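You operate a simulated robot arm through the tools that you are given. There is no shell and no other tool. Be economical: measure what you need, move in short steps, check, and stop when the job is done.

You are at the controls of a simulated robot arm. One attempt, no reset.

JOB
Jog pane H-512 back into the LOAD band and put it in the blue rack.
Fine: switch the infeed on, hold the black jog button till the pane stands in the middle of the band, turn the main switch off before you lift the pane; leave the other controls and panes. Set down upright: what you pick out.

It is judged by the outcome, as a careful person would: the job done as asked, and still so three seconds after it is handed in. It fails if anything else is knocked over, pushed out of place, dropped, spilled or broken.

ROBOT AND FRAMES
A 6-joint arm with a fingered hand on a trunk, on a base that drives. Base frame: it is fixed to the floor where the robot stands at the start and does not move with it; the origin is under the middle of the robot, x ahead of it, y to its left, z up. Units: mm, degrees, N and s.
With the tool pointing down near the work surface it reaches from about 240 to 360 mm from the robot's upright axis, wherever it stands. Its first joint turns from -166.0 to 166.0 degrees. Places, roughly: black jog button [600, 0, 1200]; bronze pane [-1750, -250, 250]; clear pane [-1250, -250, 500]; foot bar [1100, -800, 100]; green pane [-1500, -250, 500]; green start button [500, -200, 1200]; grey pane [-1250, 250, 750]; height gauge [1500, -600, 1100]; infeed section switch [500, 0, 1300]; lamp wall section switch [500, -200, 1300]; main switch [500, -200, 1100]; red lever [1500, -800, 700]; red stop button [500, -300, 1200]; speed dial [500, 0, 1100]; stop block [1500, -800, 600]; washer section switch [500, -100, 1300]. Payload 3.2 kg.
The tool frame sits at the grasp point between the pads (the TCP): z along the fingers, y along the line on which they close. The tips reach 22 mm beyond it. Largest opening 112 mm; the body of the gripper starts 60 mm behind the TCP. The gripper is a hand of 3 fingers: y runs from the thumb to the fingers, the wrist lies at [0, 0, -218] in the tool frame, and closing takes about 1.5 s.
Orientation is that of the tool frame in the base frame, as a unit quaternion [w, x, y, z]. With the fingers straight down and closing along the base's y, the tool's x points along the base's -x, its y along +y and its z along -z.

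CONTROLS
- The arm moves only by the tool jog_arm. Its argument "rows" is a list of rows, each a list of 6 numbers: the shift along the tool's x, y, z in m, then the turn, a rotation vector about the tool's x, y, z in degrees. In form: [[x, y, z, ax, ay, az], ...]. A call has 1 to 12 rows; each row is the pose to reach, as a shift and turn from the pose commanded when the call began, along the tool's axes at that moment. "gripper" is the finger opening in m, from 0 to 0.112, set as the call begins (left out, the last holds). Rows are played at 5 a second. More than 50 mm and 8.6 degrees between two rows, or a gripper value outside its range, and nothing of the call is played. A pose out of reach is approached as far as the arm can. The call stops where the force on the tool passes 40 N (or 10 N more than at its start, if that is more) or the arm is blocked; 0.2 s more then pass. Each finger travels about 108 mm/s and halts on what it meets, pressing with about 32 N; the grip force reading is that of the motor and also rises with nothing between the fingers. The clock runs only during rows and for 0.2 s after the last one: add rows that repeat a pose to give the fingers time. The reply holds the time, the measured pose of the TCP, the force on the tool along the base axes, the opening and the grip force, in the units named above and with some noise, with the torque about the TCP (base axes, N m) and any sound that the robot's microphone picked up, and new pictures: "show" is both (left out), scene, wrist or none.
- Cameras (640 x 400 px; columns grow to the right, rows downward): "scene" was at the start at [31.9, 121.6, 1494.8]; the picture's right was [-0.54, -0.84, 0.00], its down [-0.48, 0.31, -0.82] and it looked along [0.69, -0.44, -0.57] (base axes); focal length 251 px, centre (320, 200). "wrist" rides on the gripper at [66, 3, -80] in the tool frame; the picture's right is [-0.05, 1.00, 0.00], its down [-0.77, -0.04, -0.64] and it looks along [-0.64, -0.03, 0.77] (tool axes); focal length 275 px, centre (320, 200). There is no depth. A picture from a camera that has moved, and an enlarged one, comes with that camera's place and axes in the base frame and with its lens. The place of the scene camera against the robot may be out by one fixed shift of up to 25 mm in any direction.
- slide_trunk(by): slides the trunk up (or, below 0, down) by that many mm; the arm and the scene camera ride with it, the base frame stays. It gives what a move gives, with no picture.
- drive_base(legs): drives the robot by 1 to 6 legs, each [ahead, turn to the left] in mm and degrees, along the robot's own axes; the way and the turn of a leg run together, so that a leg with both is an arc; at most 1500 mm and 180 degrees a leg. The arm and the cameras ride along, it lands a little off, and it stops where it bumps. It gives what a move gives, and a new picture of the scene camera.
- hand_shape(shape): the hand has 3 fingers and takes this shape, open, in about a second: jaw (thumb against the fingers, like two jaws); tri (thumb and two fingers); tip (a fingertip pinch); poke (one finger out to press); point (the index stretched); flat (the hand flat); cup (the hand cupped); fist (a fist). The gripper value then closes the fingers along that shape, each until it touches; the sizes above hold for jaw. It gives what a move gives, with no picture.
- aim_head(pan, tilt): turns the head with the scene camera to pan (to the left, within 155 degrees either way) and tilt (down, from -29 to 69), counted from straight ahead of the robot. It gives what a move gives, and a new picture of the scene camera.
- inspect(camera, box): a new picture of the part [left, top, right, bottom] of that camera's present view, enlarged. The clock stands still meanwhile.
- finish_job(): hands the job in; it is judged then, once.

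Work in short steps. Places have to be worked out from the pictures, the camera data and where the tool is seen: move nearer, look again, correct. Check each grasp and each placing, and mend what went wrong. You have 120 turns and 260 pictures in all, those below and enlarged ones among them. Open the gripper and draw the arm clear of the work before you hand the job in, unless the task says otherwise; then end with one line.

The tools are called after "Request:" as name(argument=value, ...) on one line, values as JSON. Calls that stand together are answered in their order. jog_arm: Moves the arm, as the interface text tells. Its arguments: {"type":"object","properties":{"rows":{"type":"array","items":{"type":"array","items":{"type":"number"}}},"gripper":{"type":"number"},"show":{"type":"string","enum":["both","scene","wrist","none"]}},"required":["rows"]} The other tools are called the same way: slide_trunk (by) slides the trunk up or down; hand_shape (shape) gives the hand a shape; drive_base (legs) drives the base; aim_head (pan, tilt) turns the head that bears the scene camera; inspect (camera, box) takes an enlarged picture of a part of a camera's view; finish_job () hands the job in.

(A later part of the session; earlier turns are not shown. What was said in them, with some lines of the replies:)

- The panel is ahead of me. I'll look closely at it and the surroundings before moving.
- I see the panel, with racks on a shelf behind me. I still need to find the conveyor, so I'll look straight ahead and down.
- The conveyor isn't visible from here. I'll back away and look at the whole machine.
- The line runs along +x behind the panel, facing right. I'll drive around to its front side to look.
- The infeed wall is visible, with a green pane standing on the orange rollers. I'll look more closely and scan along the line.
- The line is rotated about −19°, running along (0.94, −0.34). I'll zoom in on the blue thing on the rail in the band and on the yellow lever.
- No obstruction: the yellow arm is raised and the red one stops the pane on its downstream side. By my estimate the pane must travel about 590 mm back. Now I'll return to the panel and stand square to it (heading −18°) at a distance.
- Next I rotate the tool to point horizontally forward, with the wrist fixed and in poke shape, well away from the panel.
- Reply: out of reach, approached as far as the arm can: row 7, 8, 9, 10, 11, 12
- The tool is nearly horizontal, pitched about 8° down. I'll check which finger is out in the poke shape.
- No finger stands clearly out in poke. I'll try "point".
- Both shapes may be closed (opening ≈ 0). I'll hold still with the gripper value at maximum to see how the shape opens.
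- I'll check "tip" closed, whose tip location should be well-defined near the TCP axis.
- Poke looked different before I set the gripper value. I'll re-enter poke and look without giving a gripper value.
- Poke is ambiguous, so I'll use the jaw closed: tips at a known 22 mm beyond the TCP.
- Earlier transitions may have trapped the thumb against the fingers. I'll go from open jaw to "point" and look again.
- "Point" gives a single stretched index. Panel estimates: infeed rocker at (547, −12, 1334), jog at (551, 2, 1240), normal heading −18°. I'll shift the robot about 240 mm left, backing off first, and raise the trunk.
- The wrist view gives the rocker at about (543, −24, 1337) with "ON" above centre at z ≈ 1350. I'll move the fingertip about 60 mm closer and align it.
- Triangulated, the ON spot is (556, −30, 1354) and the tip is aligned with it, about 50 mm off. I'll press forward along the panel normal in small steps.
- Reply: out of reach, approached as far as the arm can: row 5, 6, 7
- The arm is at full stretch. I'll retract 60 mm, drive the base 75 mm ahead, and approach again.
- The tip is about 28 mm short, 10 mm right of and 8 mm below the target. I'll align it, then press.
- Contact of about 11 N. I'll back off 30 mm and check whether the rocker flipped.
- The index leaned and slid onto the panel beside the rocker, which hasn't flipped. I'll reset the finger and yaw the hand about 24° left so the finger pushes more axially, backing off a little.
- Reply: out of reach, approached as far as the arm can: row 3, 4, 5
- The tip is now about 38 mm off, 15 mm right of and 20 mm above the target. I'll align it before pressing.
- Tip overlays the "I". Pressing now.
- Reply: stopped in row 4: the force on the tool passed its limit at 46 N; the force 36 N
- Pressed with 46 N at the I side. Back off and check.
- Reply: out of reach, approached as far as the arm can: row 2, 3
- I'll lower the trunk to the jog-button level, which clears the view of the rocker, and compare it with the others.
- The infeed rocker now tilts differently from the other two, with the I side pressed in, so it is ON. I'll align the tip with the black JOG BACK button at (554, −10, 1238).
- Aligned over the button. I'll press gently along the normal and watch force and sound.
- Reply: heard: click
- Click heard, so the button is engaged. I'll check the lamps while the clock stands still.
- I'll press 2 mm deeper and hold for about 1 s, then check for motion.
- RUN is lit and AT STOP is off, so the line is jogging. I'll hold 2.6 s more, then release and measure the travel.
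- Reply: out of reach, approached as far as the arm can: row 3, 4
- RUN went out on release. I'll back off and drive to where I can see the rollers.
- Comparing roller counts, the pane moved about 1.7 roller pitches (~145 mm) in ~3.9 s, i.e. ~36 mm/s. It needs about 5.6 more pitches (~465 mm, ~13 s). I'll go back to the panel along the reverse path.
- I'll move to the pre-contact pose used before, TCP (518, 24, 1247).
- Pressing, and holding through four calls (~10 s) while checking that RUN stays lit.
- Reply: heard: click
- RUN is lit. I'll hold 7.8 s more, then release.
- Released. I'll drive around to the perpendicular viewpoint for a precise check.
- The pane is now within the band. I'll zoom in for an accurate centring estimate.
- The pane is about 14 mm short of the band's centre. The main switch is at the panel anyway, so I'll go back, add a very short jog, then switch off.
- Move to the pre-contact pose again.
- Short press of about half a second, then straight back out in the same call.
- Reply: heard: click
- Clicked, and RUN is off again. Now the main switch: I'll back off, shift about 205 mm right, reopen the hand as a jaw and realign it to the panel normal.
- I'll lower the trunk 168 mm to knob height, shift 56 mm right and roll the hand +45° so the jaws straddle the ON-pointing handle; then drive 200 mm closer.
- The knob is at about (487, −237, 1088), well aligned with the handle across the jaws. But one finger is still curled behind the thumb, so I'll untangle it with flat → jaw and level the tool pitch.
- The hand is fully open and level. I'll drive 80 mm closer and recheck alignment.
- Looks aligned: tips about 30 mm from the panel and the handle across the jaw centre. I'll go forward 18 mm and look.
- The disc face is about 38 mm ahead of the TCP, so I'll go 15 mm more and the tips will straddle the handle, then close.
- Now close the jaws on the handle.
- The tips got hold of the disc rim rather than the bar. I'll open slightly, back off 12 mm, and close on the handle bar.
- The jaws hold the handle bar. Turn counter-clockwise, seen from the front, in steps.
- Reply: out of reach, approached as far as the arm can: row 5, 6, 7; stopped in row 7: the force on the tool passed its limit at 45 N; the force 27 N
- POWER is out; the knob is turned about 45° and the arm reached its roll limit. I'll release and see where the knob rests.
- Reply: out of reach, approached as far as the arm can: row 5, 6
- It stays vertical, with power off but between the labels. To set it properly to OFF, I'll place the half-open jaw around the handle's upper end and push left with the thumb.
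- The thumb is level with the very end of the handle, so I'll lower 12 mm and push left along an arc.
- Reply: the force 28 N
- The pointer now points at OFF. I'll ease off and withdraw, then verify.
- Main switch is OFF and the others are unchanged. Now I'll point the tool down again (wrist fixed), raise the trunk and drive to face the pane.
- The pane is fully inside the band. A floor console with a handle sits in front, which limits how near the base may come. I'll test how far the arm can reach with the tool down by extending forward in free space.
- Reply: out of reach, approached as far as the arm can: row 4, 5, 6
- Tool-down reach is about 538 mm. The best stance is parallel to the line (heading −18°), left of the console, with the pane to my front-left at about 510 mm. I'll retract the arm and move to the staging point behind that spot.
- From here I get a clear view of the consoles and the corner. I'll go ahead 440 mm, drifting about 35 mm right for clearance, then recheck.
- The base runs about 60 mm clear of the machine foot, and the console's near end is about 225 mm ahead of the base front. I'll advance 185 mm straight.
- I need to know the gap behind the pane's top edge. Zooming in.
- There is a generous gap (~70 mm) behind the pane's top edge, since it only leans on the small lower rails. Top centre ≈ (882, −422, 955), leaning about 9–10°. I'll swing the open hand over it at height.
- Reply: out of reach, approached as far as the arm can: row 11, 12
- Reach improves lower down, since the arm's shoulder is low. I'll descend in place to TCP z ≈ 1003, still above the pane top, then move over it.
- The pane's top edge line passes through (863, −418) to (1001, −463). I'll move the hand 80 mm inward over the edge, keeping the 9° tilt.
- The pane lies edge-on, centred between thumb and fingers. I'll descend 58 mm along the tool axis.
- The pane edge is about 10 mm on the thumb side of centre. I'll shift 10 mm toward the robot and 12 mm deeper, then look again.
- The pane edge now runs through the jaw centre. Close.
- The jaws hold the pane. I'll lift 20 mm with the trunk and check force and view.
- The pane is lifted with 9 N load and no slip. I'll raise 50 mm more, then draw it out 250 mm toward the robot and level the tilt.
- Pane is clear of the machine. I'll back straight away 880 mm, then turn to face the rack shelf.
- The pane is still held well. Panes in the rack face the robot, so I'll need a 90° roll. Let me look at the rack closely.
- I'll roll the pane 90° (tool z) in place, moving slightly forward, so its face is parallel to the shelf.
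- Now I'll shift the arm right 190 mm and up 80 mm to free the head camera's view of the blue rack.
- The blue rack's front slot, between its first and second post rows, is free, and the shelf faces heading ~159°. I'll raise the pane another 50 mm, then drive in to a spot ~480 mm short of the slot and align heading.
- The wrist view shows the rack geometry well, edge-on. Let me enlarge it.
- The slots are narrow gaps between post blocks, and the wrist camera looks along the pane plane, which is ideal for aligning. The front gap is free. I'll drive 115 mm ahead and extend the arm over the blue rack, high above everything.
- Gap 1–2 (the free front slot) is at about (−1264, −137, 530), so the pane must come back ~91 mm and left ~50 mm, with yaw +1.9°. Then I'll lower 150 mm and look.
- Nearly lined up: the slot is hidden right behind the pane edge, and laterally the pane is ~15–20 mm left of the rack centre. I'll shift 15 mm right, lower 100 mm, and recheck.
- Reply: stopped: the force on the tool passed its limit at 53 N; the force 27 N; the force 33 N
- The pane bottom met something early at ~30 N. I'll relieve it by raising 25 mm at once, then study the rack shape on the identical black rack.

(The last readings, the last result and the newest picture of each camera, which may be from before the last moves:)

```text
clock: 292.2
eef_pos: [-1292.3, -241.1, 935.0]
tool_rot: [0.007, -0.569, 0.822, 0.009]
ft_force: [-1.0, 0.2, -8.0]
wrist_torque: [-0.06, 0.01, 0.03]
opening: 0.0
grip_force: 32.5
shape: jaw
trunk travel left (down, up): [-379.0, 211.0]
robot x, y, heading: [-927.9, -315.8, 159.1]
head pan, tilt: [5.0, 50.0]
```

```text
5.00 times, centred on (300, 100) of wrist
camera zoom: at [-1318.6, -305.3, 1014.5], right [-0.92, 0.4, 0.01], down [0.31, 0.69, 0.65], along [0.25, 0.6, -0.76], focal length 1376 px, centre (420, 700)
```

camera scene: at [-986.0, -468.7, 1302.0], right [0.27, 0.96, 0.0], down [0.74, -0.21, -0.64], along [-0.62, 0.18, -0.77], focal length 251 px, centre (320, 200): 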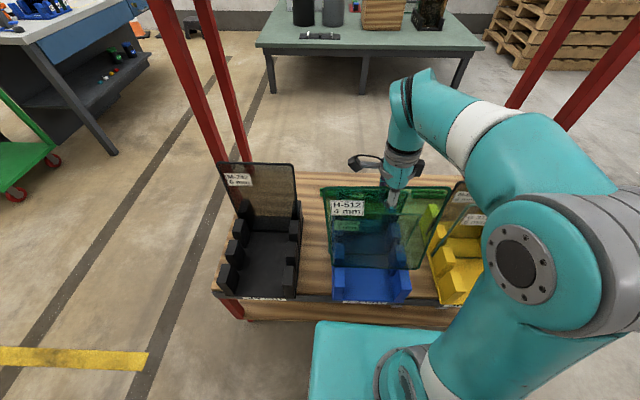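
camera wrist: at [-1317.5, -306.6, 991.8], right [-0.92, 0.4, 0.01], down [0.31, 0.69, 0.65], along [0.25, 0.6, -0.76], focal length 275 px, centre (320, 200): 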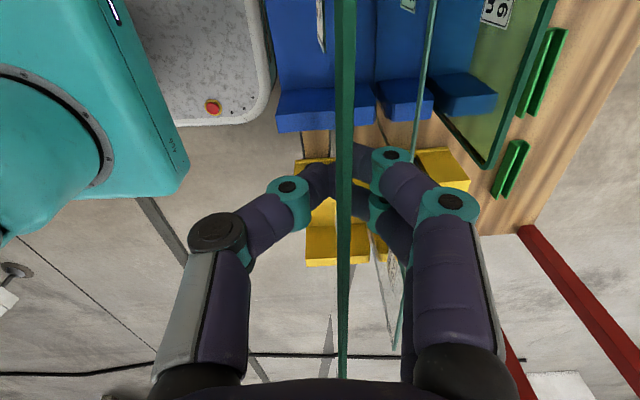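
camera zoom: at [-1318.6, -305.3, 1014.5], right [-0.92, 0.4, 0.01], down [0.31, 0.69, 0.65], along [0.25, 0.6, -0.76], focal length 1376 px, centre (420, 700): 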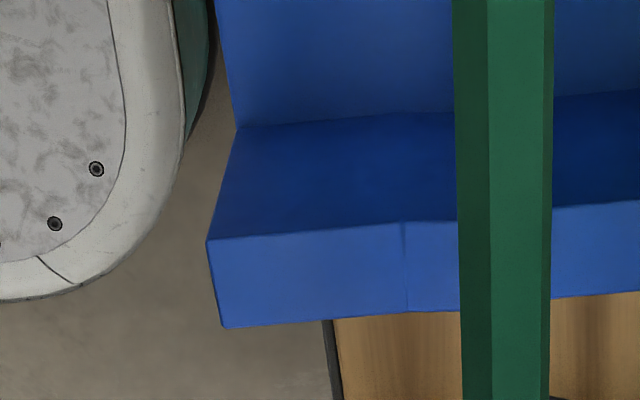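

Now it's clear: the posts are ~60 mm deep blocks with ~28 mm gaps, and the pane bottom (tilted ~3° toward me) landed on post 1's rear edge. I'll move 17 mm forward, yaw −1.3°, and lower 35 mm carefully.

Request:
jog_arm(rows=[[0, 0.006, 0, 0, 0, -0.5], [0, 0.012, 0, 0, 0, -1], [0, 0.017, 0, 0, 0, -1.3], [0, 0.017, 0, 0, 0, -1.3]], show="none")

Request:
slide_trunk(by=-30)

Request:
inspect(camera="scene", box=[315, 200, 435, 300])

Request:
inspect(camera="wrist", box=[250, 60, 390, 160])

```text
clock: 293.2
eef_pos: [-1310.1, -234.9, 936.3]
tool_rot: [0.005, -0.577, 0.816, 0.01]
ft_force: [0.5, 0.1, -9.0]
wrist_torque: [-0.01, 0.01, -0.01]
opening: 0.0
grip_force: 32.1
shape: jaw
trunk travel left (down, up): [-379.0, 211.0]
robot x, y, heading: [-928.0, -317.5, 159.1]
head pan, tilt: [5.0, 50.0]
```

```text
clock: 294.0
eef_pos: [-1309.0, -236.2, 905.2]
tool_rot: [0.006, -0.578, 0.816, 0.009]
ft_force: [-0.1, -1.0, -8.9]
wrist_torque: [0.07, -0.05, 0.0]
opening: 0.3
grip_force: 32.0
shape: jaw
trunk travel left (down, up): [-349.0, 241.0]
robot x, y, heading: [-930.2, -311.8, 158.9]
head pan, tilt: [5.0, 50.0]
```

```text
4.00 times, centred on (375, 250) of scene
camera zoom: at [-987.9, -466.5, 1296.7], right [0.28, 0.96, 0.0], down [0.74, -0.21, -0.64], along [-0.62, 0.18, -0.77], focal length 1004 px, centre (100, 0)
```

zoom: 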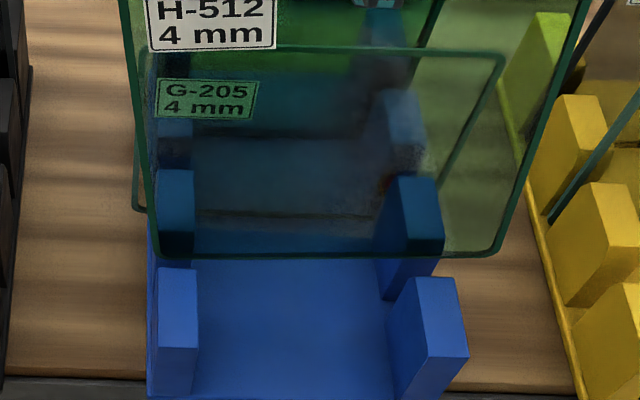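

```text
4.00 times, centred on (320, 110) of wrist
camera zoom: at [-1333.4, -299.2, 985.1], right [-0.93, 0.38, 0.01], down [0.29, 0.7, 0.65], along [0.24, 0.61, -0.76], focal length 1101 px, centre (320, 560)
```

zoom: 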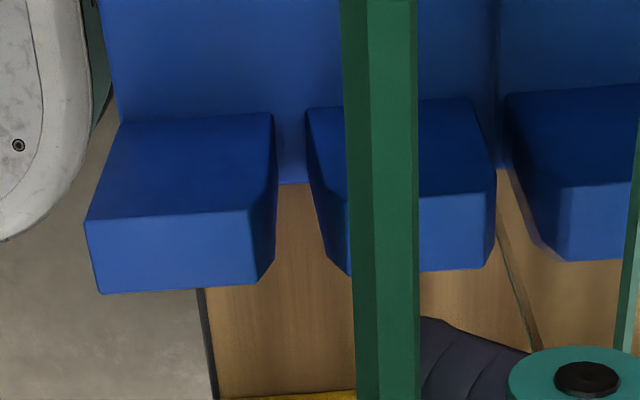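

No contact now at a level below the earlier one: the pane bottom is entering the gap. I'll keep lowering in small steps.

Request:
slide_trunk(by=-20)

Request:
inspect(camera="scene", box=[315, 200, 435, 300])

Request:
inspect(camera="wrist", box=[230, 40, 390, 160])

```text
clock: 294.6
eef_pos: [-1308.9, -235.1, 886.4]
tool_rot: [0.005, -0.578, 0.816, 0.009]
ft_force: [-0.8, -0.5, -8.5]
wrist_torque: [-0.03, -0.04, 0.05]
opening: 0.0
grip_force: 31.9
shape: jaw
trunk travel left (down, up): [-329.0, 261.0]
robot x, y, heading: [-928.7, -315.4, 158.8]
head pan, tilt: [5.0, 50.0]
```

```text
4.00 times, centred on (375, 250) of scene
camera zoom: at [-987.8, -466.5, 1276.8], right [0.28, 0.96, 0.0], down [0.74, -0.21, -0.64], along [-0.62, 0.18, -0.77], focal length 1004 px, centre (100, 0)
```

zoom: 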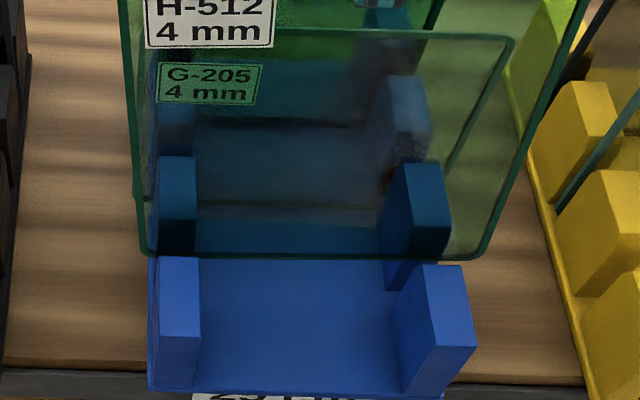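

```text
3.33 times, centred on (310, 100) of wrist
camera zoom: at [-1333.3, -299.2, 965.3], right [-0.93, 0.38, 0.01], down [0.29, 0.7, 0.65], along [0.24, 0.61, -0.76], focal length 918 px, centre (353, 533)
```

zoom: 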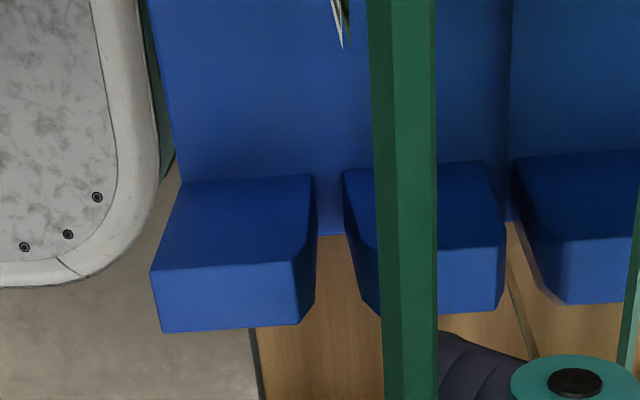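

Pane is right behind post 1, in the gap. Continue lowering.

Request:
slide_trunk(by=-20)

Request:
slide_trunk(by=-10)

Request:
inspect(camera="scene", box=[315, 180, 435, 300])

```text
clock: 295.3
eef_pos: [-1307.7, -234.8, 865.8]
tool_rot: [0.004, -0.577, 0.816, 0.009]
ft_force: [0.5, -1.2, -8.7]
wrist_torque: [-0.05, -0.05, 0.0]
opening: 0.0
grip_force: 31.1
shape: jaw
trunk travel left (down, up): [-309.0, 281.0]
robot x, y, heading: [-927.6, -314.9, 159.0]
head pan, tilt: [5.0, 50.0]
```

```text
clock: 295.9
eef_pos: [-1309.5, -235.9, 855.9]
tool_rot: [0.004, -0.578, 0.816, 0.009]
ft_force: [0.4, -0.3, -8.3]
wrist_torque: [-0.01, -0.02, 0.03]
opening: 0.0
grip_force: 32.1
shape: jaw
trunk travel left (down, up): [-299.0, 291.0]
robot x, y, heading: [-925.7, -319.8, 159.1]
head pan, tilt: [5.0, 50.0]
```

```text
3.33 times, centred on (375, 240) of scene
camera zoom: at [-987.8, -466.5, 1246.8], right [0.28, 0.96, 0.0], down [0.74, -0.21, -0.64], along [-0.62, 0.18, -0.77], focal length 836 px, centre (137, 67)
```

zoom: 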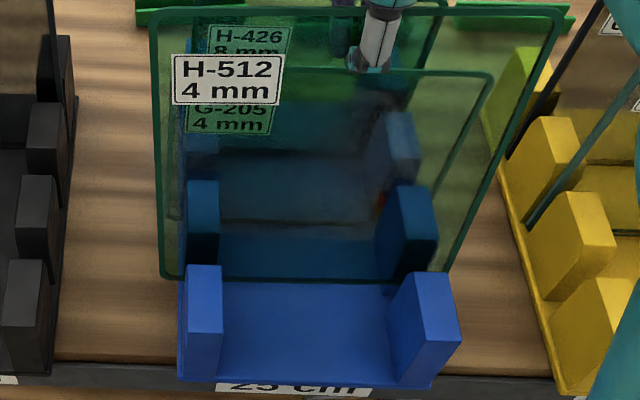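

Post 1 now occludes the pane's bottom edge: it's in the slot. Lower to contact.

Request:
slide_trunk(by=-12)

Request:
slide_trunk(by=-12)

Request:
slide_trunk(by=-12)

Request:
inspect(camera="scene", box=[315, 170, 435, 300])

Request:
inspect(camera="wrist", box=[200, 0, 440, 180])

```text
clock: 296.5
eef_pos: [-1308.5, -235.3, 844.4]
tool_rot: [0.006, -0.578, 0.816, 0.009]
ft_force: [0.6, 0.2, -9.0]
wrist_torque: [0.0, -0.03, -0.02]
opening: 0.0
grip_force: 31.7
shape: jaw
trunk travel left (down, up): [-287.0, 303.0]
robot x, y, heading: [-927.7, -315.3, 159.2]
head pan, tilt: [5.0, 50.0]
```

```text
clock: 297.1
eef_pos: [-1308.6, -234.3, 832.1]
tool_rot: [0.005, -0.578, 0.816, 0.01]
ft_force: [-0.1, -0.7, -8.9]
wrist_torque: [-0.03, -0.03, 0.03]
opening: 0.0
grip_force: 31.7
shape: jaw
trunk travel left (down, up): [-275.0, 315.0]
robot x, y, heading: [-925.6, -316.6, 158.8]
head pan, tilt: [5.0, 50.0]
```

```text
clock: 297.7
eef_pos: [-1309.5, -235.1, 821.5]
tool_rot: [0.006, -0.578, 0.816, 0.01]
ft_force: [-1.1, 0.8, -2.8]
wrist_torque: [-0.03, 0.03, 0.01]
opening: 0.0
grip_force: 32.1
shape: jaw
trunk travel left (down, up): [-263.0, 327.0]
robot x, y, heading: [-929.7, -318.3, 159.1]
head pan, tilt: [5.0, 50.0]
```

```text
3.08 times, centred on (375, 235) of scene
camera zoom: at [-987.5, -466.4, 1210.9], right [0.28, 0.96, 0.0], down [0.74, -0.21, -0.64], along [-0.62, 0.18, -0.77], focal length 772 px, centre (151, 92)
```

zoom: 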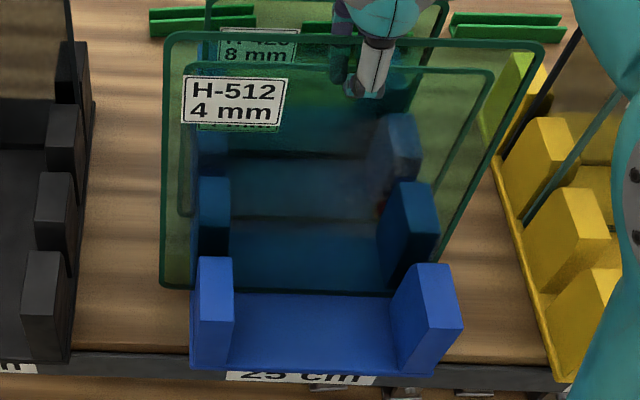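

```text
2.22 times, centred on (320, 90) of wrist
camera zoom: at [-1333.1, -299.2, 899.6], right [-0.93, 0.38, 0.01], down [0.29, 0.7, 0.65], along [0.24, 0.61, -0.76], focal length 612 px, centre (320, 444)
```

zoom: 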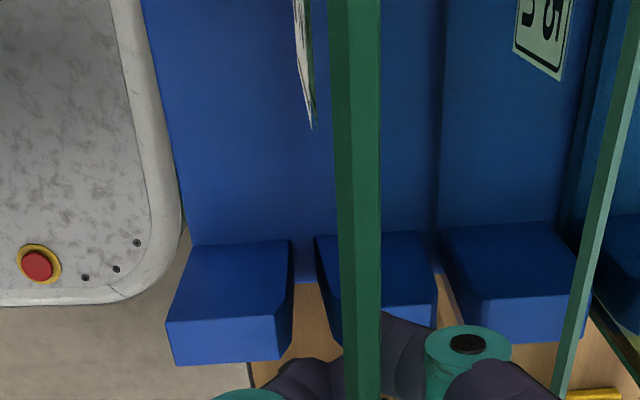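

The bottom has landed (load dropped from 9 to 3 N at z ≈ 821). I'll lean the pane gently back toward post 2 by pivoting about its bottom edge, watching force.

Request:
jog_arm(rows=[[0, 0.004, 0.002, 0.8, 0, 0], [0, 0.008, 0.002, 1.6, 0, 0], [0, 0.013, 0.0025, 2.5, 0, 0], [0, 0.017, 0.003, 3.3, 0, 0], [0, 0.021, 0.003, 4.1, 0, 0]])

Request:
inspect(camera="scene", box=[315, 150, 435, 300])

```text
clock: 298.9
eef_pos: [-1328.5, -228.9, 817.8]
tool_rot: [0.026, -0.577, 0.816, -0.02]
ft_force: [-1.1, 0.3, 6.8]
wrist_torque: [-0.04, 0.04, 0.02]
opening: 0.0
grip_force: 31.6
shape: jaw
trunk travel left (down, up): [-263.0, 327.0]
robot x, y, heading: [-929.5, -314.3, 159.2]
head pan, tilt: [5.0, 50.0]
camera scene: at [-987.0, -466.7, 1210.8], right [0.28, 0.96, 0.0], down [0.74, -0.21, -0.64], along [-0.62, 0.18, -0.77], focal length 251 px, centre (320, 200)
camera wrist: at [-1358.2, -290.5, 896.3], right [-0.92, 0.38, -0.06], down [0.25, 0.72, 0.65], along [0.29, 0.59, -0.76], focal length 275 px, centre (320, 200)
```

scene: 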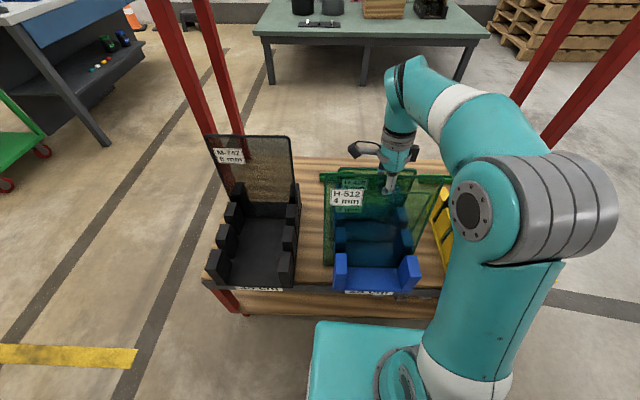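
wrist: 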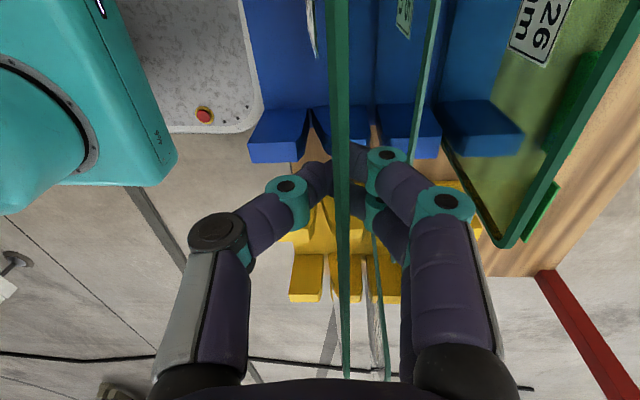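

```text
2.67 times, centred on (375, 225) of scene
camera zoom: at [-987.0, -466.7, 1210.8], right [0.28, 0.96, 0.0], down [0.74, -0.21, -0.64], along [-0.62, 0.18, -0.77], focal length 669 px, centre (173, 133)
```

zoom: 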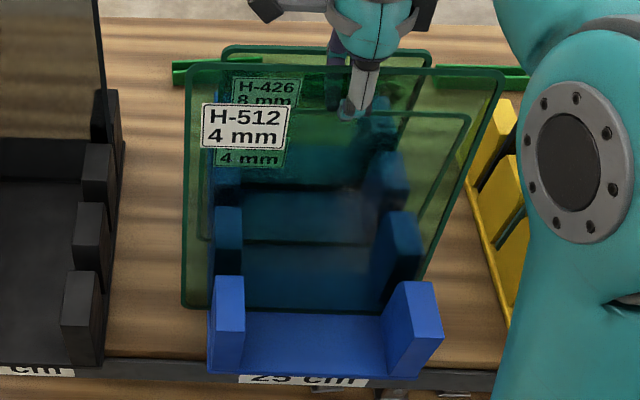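

No horizontal resistance yet. Lean a little further.

Request:
jog_arm(rows=[[0, 0.005, -0.002, 1, 0, 0], [0, 0.01, -0.002, 2, 0, 0], [0, 0.015, -0.001, 3, 0, 0], [0, 0.02, -0.001, 4, 0, 0], [0, 0.025, 0, 5, 0, 0]], show="wrist")

```text
clock: 300.2
eef_pos: [-1346.8, -222.9, 818.9]
tool_rot: [0.05, -0.573, 0.816, -0.057]
ft_force: [28.1, -5.7, 11.9]
wrist_torque: [-0.18, -0.69, 0.06]
opening: 0.1
grip_force: 32.2
shape: jaw
trunk travel left (down, up): [-263.0, 327.0]
robot x, y, heading: [-927.0, -316.9, 159.0]
head pan, tilt: [5.0, 50.0]
stopped in row 5: the force on the tool passed its limit at 41 N (the readings are from after the stop); the commanded pose is now the measured one
camera wrist: at [-1383.7, -281.7, 896.6], right [-0.91, 0.38, -0.15], down [0.2, 0.74, 0.65], along [0.35, 0.56, -0.75], focal length 275 px, centre (320, 200)
```

wrist: 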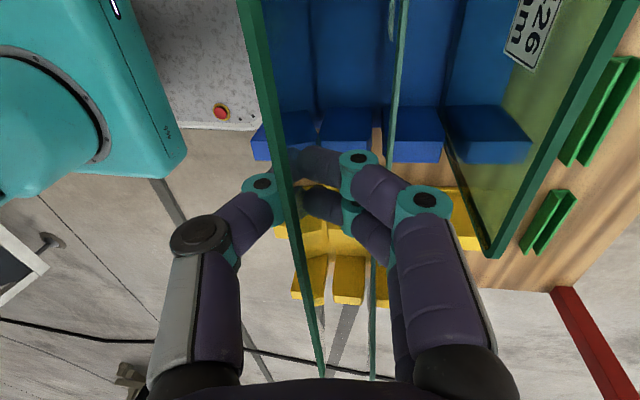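

It now rests against post 2. I'll ease off 8 mm to remove the side load.

Request:
jog_arm(rows=[[0, -0.004, 0, -0.7, 0, 0], [0, -0.008, 0, -1.5, 0, 0], [0, -0.008, 0, -1.5, 0, 0]])

Request:
inspect(camera="scene", box=[315, 150, 435, 300])

```text
clock: 301.0
eef_pos: [-1342.1, -224.0, 819.1]
tool_rot: [0.042, -0.576, 0.815, -0.045]
ft_force: [9.2, -1.5, 13.1]
wrist_torque: [-0.14, -0.36, 0.03]
opening: 0.0
grip_force: 32.0
shape: jaw
trunk travel left (down, up): [-263.0, 327.0]
robot x, y, heading: [-927.1, -315.7, 159.1]
head pan, tilt: [5.0, 50.0]
camera scene: at [-985.0, -467.1, 1211.0], right [0.28, 0.96, 0.0], down [0.74, -0.21, -0.64], along [-0.62, 0.18, -0.76], focal length 251 px, centre (320, 200)
camera wrist: at [-1377.0, -283.8, 896.9], right [-0.92, 0.38, -0.12], down [0.21, 0.73, 0.65], along [0.33, 0.57, -0.75], focal length 275 px, centre (320, 200)
```

scene: 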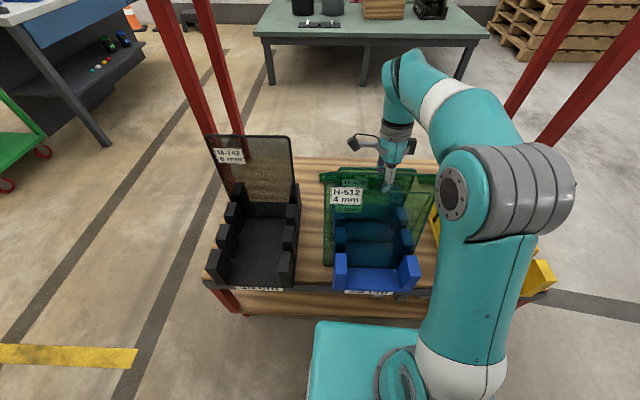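
wrist: 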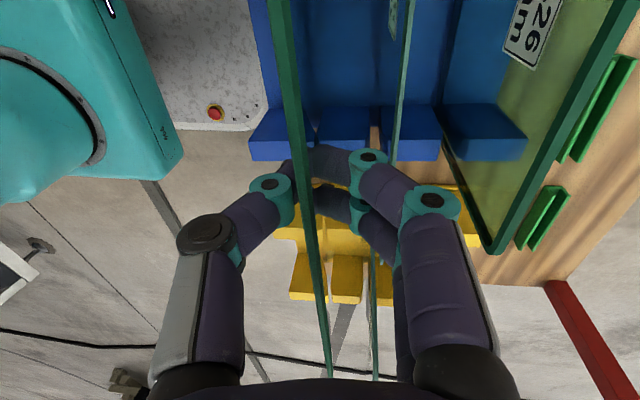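

```text
2.67 times, centred on (375, 225) of scene
camera zoom: at [-985.0, -467.1, 1211.0], right [0.28, 0.96, 0.0], down [0.74, -0.21, -0.64], along [-0.62, 0.18, -0.76], focal length 669 px, centre (173, 133)
```

zoom: 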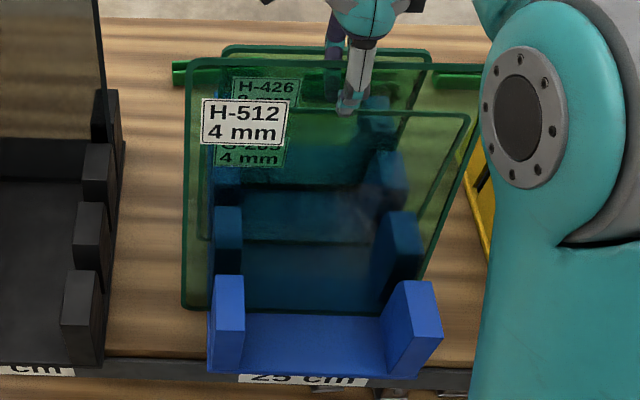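

Still about 9 N side load and some downward push. I'll ease back 5 mm and up 3 mm more.

Request:
jog_arm(rows=[[0, -0.002, -0.0015, -0.5, 0, 0], [0, -0.005, -0.003, -1, 0, 0], [0, -0.005, -0.003, -1, 0, 0]], show="none")

```text
clock: 301.8
eef_pos: [-1339.6, -224.4, 819.6]
tool_rot: [0.038, -0.575, 0.816, -0.039]
ft_force: [2.6, -0.5, -7.1]
wrist_torque: [-0.06, -0.08, 0.0]
opening: 0.0
grip_force: 31.4
shape: jaw
trunk travel left (down, up): [-263.0, 327.0]
robot x, y, heading: [-927.0, -319.2, 159.2]
head pan, tilt: [5.0, 50.0]
```

Nearly neutral. I'll open the jaws a little so the pane settles against post 2.

Request:
jog_arm(rows=[[0, 0, 0, 0, 0, 0], [0, 0, 0, 0, 0, 0], [0, 0, 0, 0, 0, 0], [0, 0, 0, 0, 0, 0]], gripper=0.03)

Request:
inspect(camera="scene", box=[315, 150, 435, 300])

```text
clock: 302.8
eef_pos: [-1338.6, -225.4, 822.4]
tool_rot: [0.038, -0.576, 0.816, -0.039]
ft_force: [-0.1, 0.6, 0.5]
wrist_torque: [0.01, 0.0, 0.02]
opening: 29.7
grip_force: 0.1
shape: jaw
trunk travel left (down, up): [-263.0, 327.0]
robot x, y, heading: [-927.8, -313.7, 158.9]
head pan, tilt: [5.0, 50.0]
camera scene: at [-986.9, -466.8, 1210.9], right [0.28, 0.96, 0.0], down [0.74, -0.21, -0.64], along [-0.62, 0.18, -0.77], focal length 251 px, centre (320, 200)
camera wrist: at [-1372.6, -285.7, 899.9], right [-0.92, 0.38, -0.11], down [0.22, 0.73, 0.65], along [0.32, 0.57, -0.75], focal length 275 px, centre (320, 200)
```

scene: 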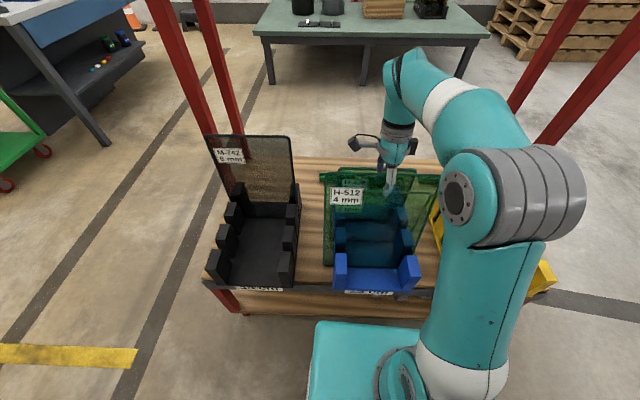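
wrist: 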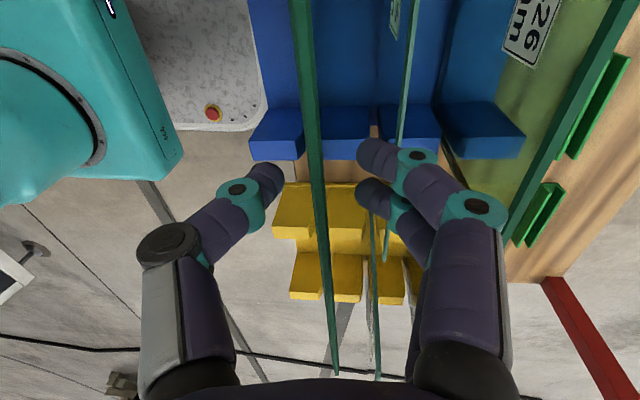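

```text
2.67 times, centred on (375, 225) of scene
camera zoom: at [-986.9, -466.8, 1210.9], right [0.28, 0.96, 0.0], down [0.74, -0.21, -0.64], along [-0.62, 0.18, -0.77], focal length 669 px, centre (173, 133)
```

zoom: 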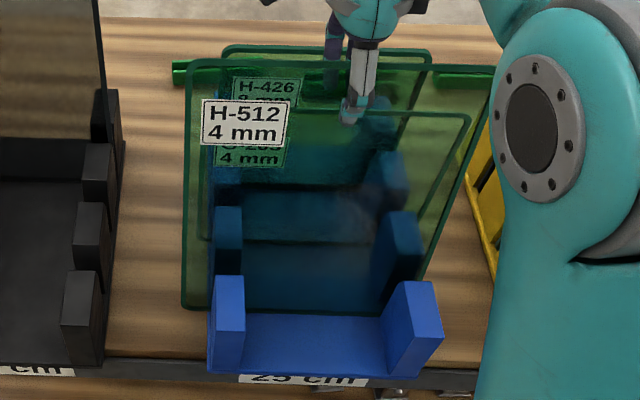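

The pane stands by itself, free of the jaws. I'll withdraw upward along the tool axis.

Request:
jog_arm(rows=[[0, 0, 0, 0, 0, 0], [0, 0, -0.015, 0, 0, 0], [0, 0, -0.035, 0, 0, 0], [0, 0, -0.06, 0, 0, 0], [0, 0, -0.09, 0, 0, 0], [0, 0, -0.12, 0, 0, 0], [0, 0, -0.12, 0, 0, 0]], gripper=0.042)

Request:
inspect(camera="wrist", box=[200, 0, 480, 240])

```text
clock: 304.4
eef_pos: [-1350.4, -221.7, 938.5]
tool_rot: [0.037, -0.576, 0.816, -0.037]
ft_force: [-0.9, 0.2, -0.9]
wrist_torque: [0.02, 0.01, 0.01]
opening: 41.8
grip_force: 0.1
shape: jaw
out of reach, approached as far as the arm can: row 6, 7
trunk travel left (down, up): [-263.0, 327.0]
robot x, y, heading: [-929.4, -317.2, 158.9]
head pan, tilt: [5.0, 50.0]
camera scene: at [-986.9, -466.8, 1210.9], right [0.28, 0.96, 0.0], down [0.74, -0.21, -0.64], along [-0.62, 0.18, -0.77], focal length 251 px, centre (320, 200)
camera wrist: at [-1383.3, -283.9, 1017.3], right [-0.92, 0.38, -0.1], down [0.23, 0.73, 0.65], along [0.32, 0.57, -0.75], focal length 275 px, centre (320, 200)
```

scene: 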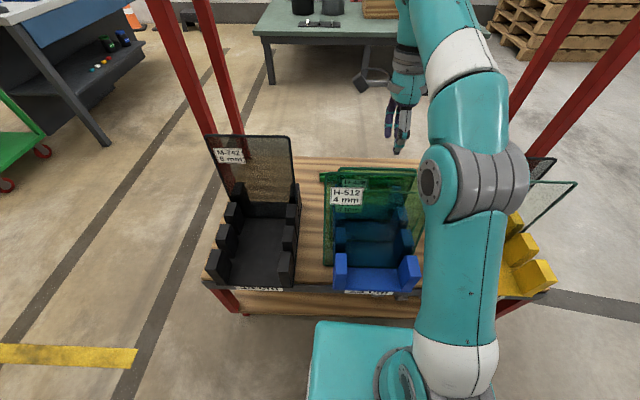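
wrist: 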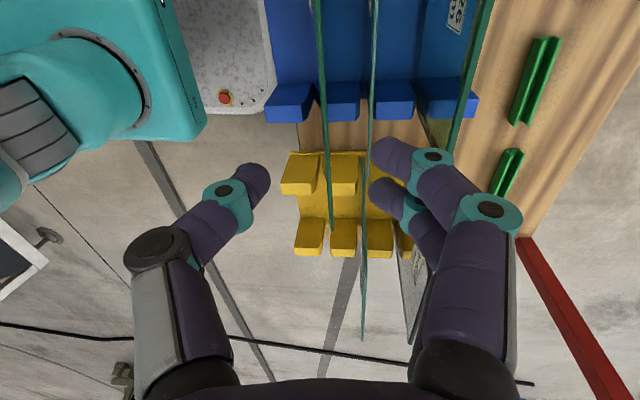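

```text
1.67 times, centred on (340, 120) of wrist
camera zoom: at [-1383.3, -283.9, 1017.3], right [-0.92, 0.38, -0.1], down [0.23, 0.73, 0.65], along [0.32, 0.57, -0.75], focal length 459 px, centre (287, 333)
```

zoom: 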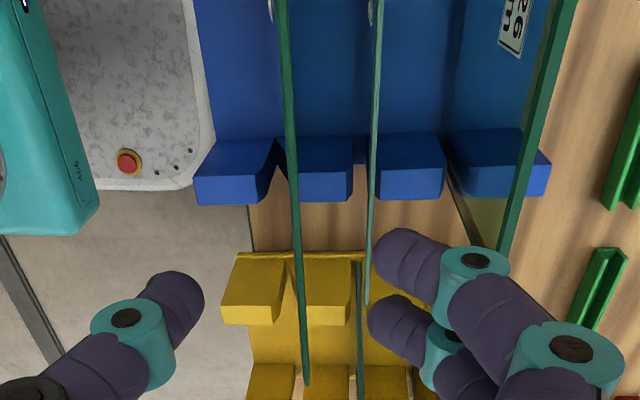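

The pane stands in the front slot, parallel to G-205 in its slot. I'll raise the trunk, back away and verify.

Request:
slide_trunk(by=150)

Request:
drive_base(legs=[[-450, 0]])

Request:
aim_head(pan=2, tilt=40)

Request:
inspect(camera="scene", box=[230, 140, 430, 300])

```text
clock: 306.1
eef_pos: [-1350.7, -223.8, 1089.6]
tool_rot: [0.037, -0.576, 0.816, -0.039]
ft_force: [0.4, -0.3, -0.8]
wrist_torque: [0.01, -0.04, 0.0]
opening: 41.5
grip_force: 0.0
shape: jaw
trunk travel left (down, up): [-413.0, 177.0]
robot x, y, heading: [-927.5, -316.7, 159.1]
head pan, tilt: [5.0, 50.0]
```

```text
clock: 308.8
eef_pos: [-929.5, -383.9, 1089.4]
tool_rot: [0.038, -0.575, 0.817, -0.037]
ft_force: [-0.3, 1.4, 0.1]
wrist_torque: [-0.01, 0.01, 0.0]
opening: 41.7
grip_force: 0.1
shape: jaw
trunk travel left (down, up): [-413.0, 177.0]
robot x, y, heading: [-508.4, -478.6, 159.0]
head pan, tilt: [5.0, 50.0]
camera scene: at [-567.0, -627.9, 1360.9], right [0.28, 0.96, 0.0], down [0.74, -0.21, -0.64], along [-0.62, 0.18, -0.77], focal length 251 px, centre (320, 200)
```

scene: 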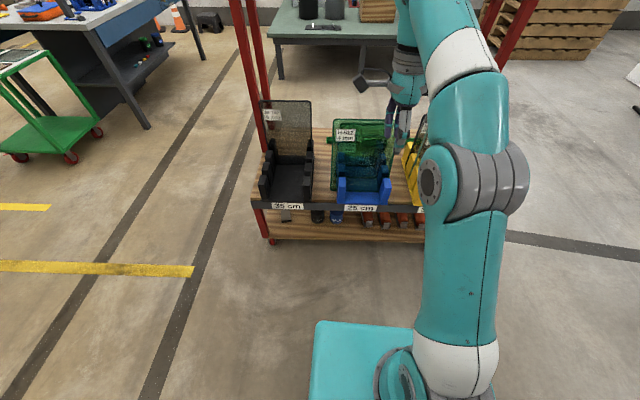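

```text
clock: 309.6
eef_pos: [-929.5, -383.9, 1089.2]
tool_rot: [0.038, -0.575, 0.816, -0.038]
ft_force: [0.1, 0.0, 0.1]
wrist_torque: [-0.02, 0.02, 0.01]
opening: 41.8
grip_force: 0.0
shape: jaw
trunk travel left (down, up): [-413.0, 177.0]
robot x, y, heading: [-508.2, -477.3, 158.9]
head pan, tilt: [2.0, 40.0]
camera scene: at [-573.5, -621.4, 1375.0], right [0.33, 0.95, 0.0], down [0.61, -0.21, -0.77], along [-0.72, 0.25, -0.64], focal length 251 px, centre (320, 200)
```

scene: 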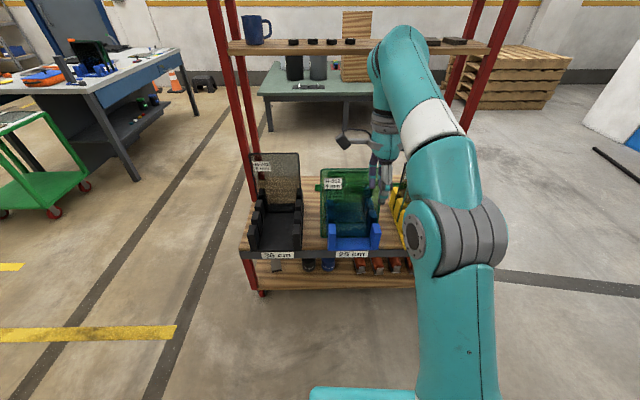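

```text
2.50 times, centred on (330, 220) of scene
camera zoom: at [-573.5, -621.4, 1375.0], right [0.33, 0.95, 0.0], down [0.61, -0.21, -0.77], along [-0.72, 0.25, -0.64], focal length 627 px, centre (295, 150)
```

zoom: 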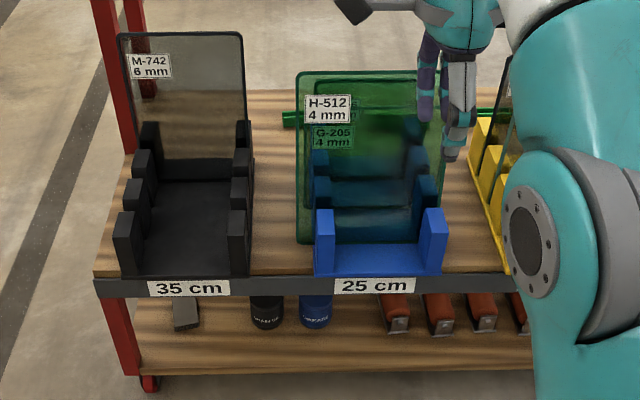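

H-512 stands upright in the front slot of the blue rack, held by both post pairs. The other panes are untouched, the main switch is off, and the hand is open and clear of the work.

Request:
finish_job()

```text
The job is handed in.
```

Pane H-512 is standing in the front slot of the blue rack, with the infeed on and the main switch off before the lift; it stood fully inside the LOAD band but about 15 mm off its centre.
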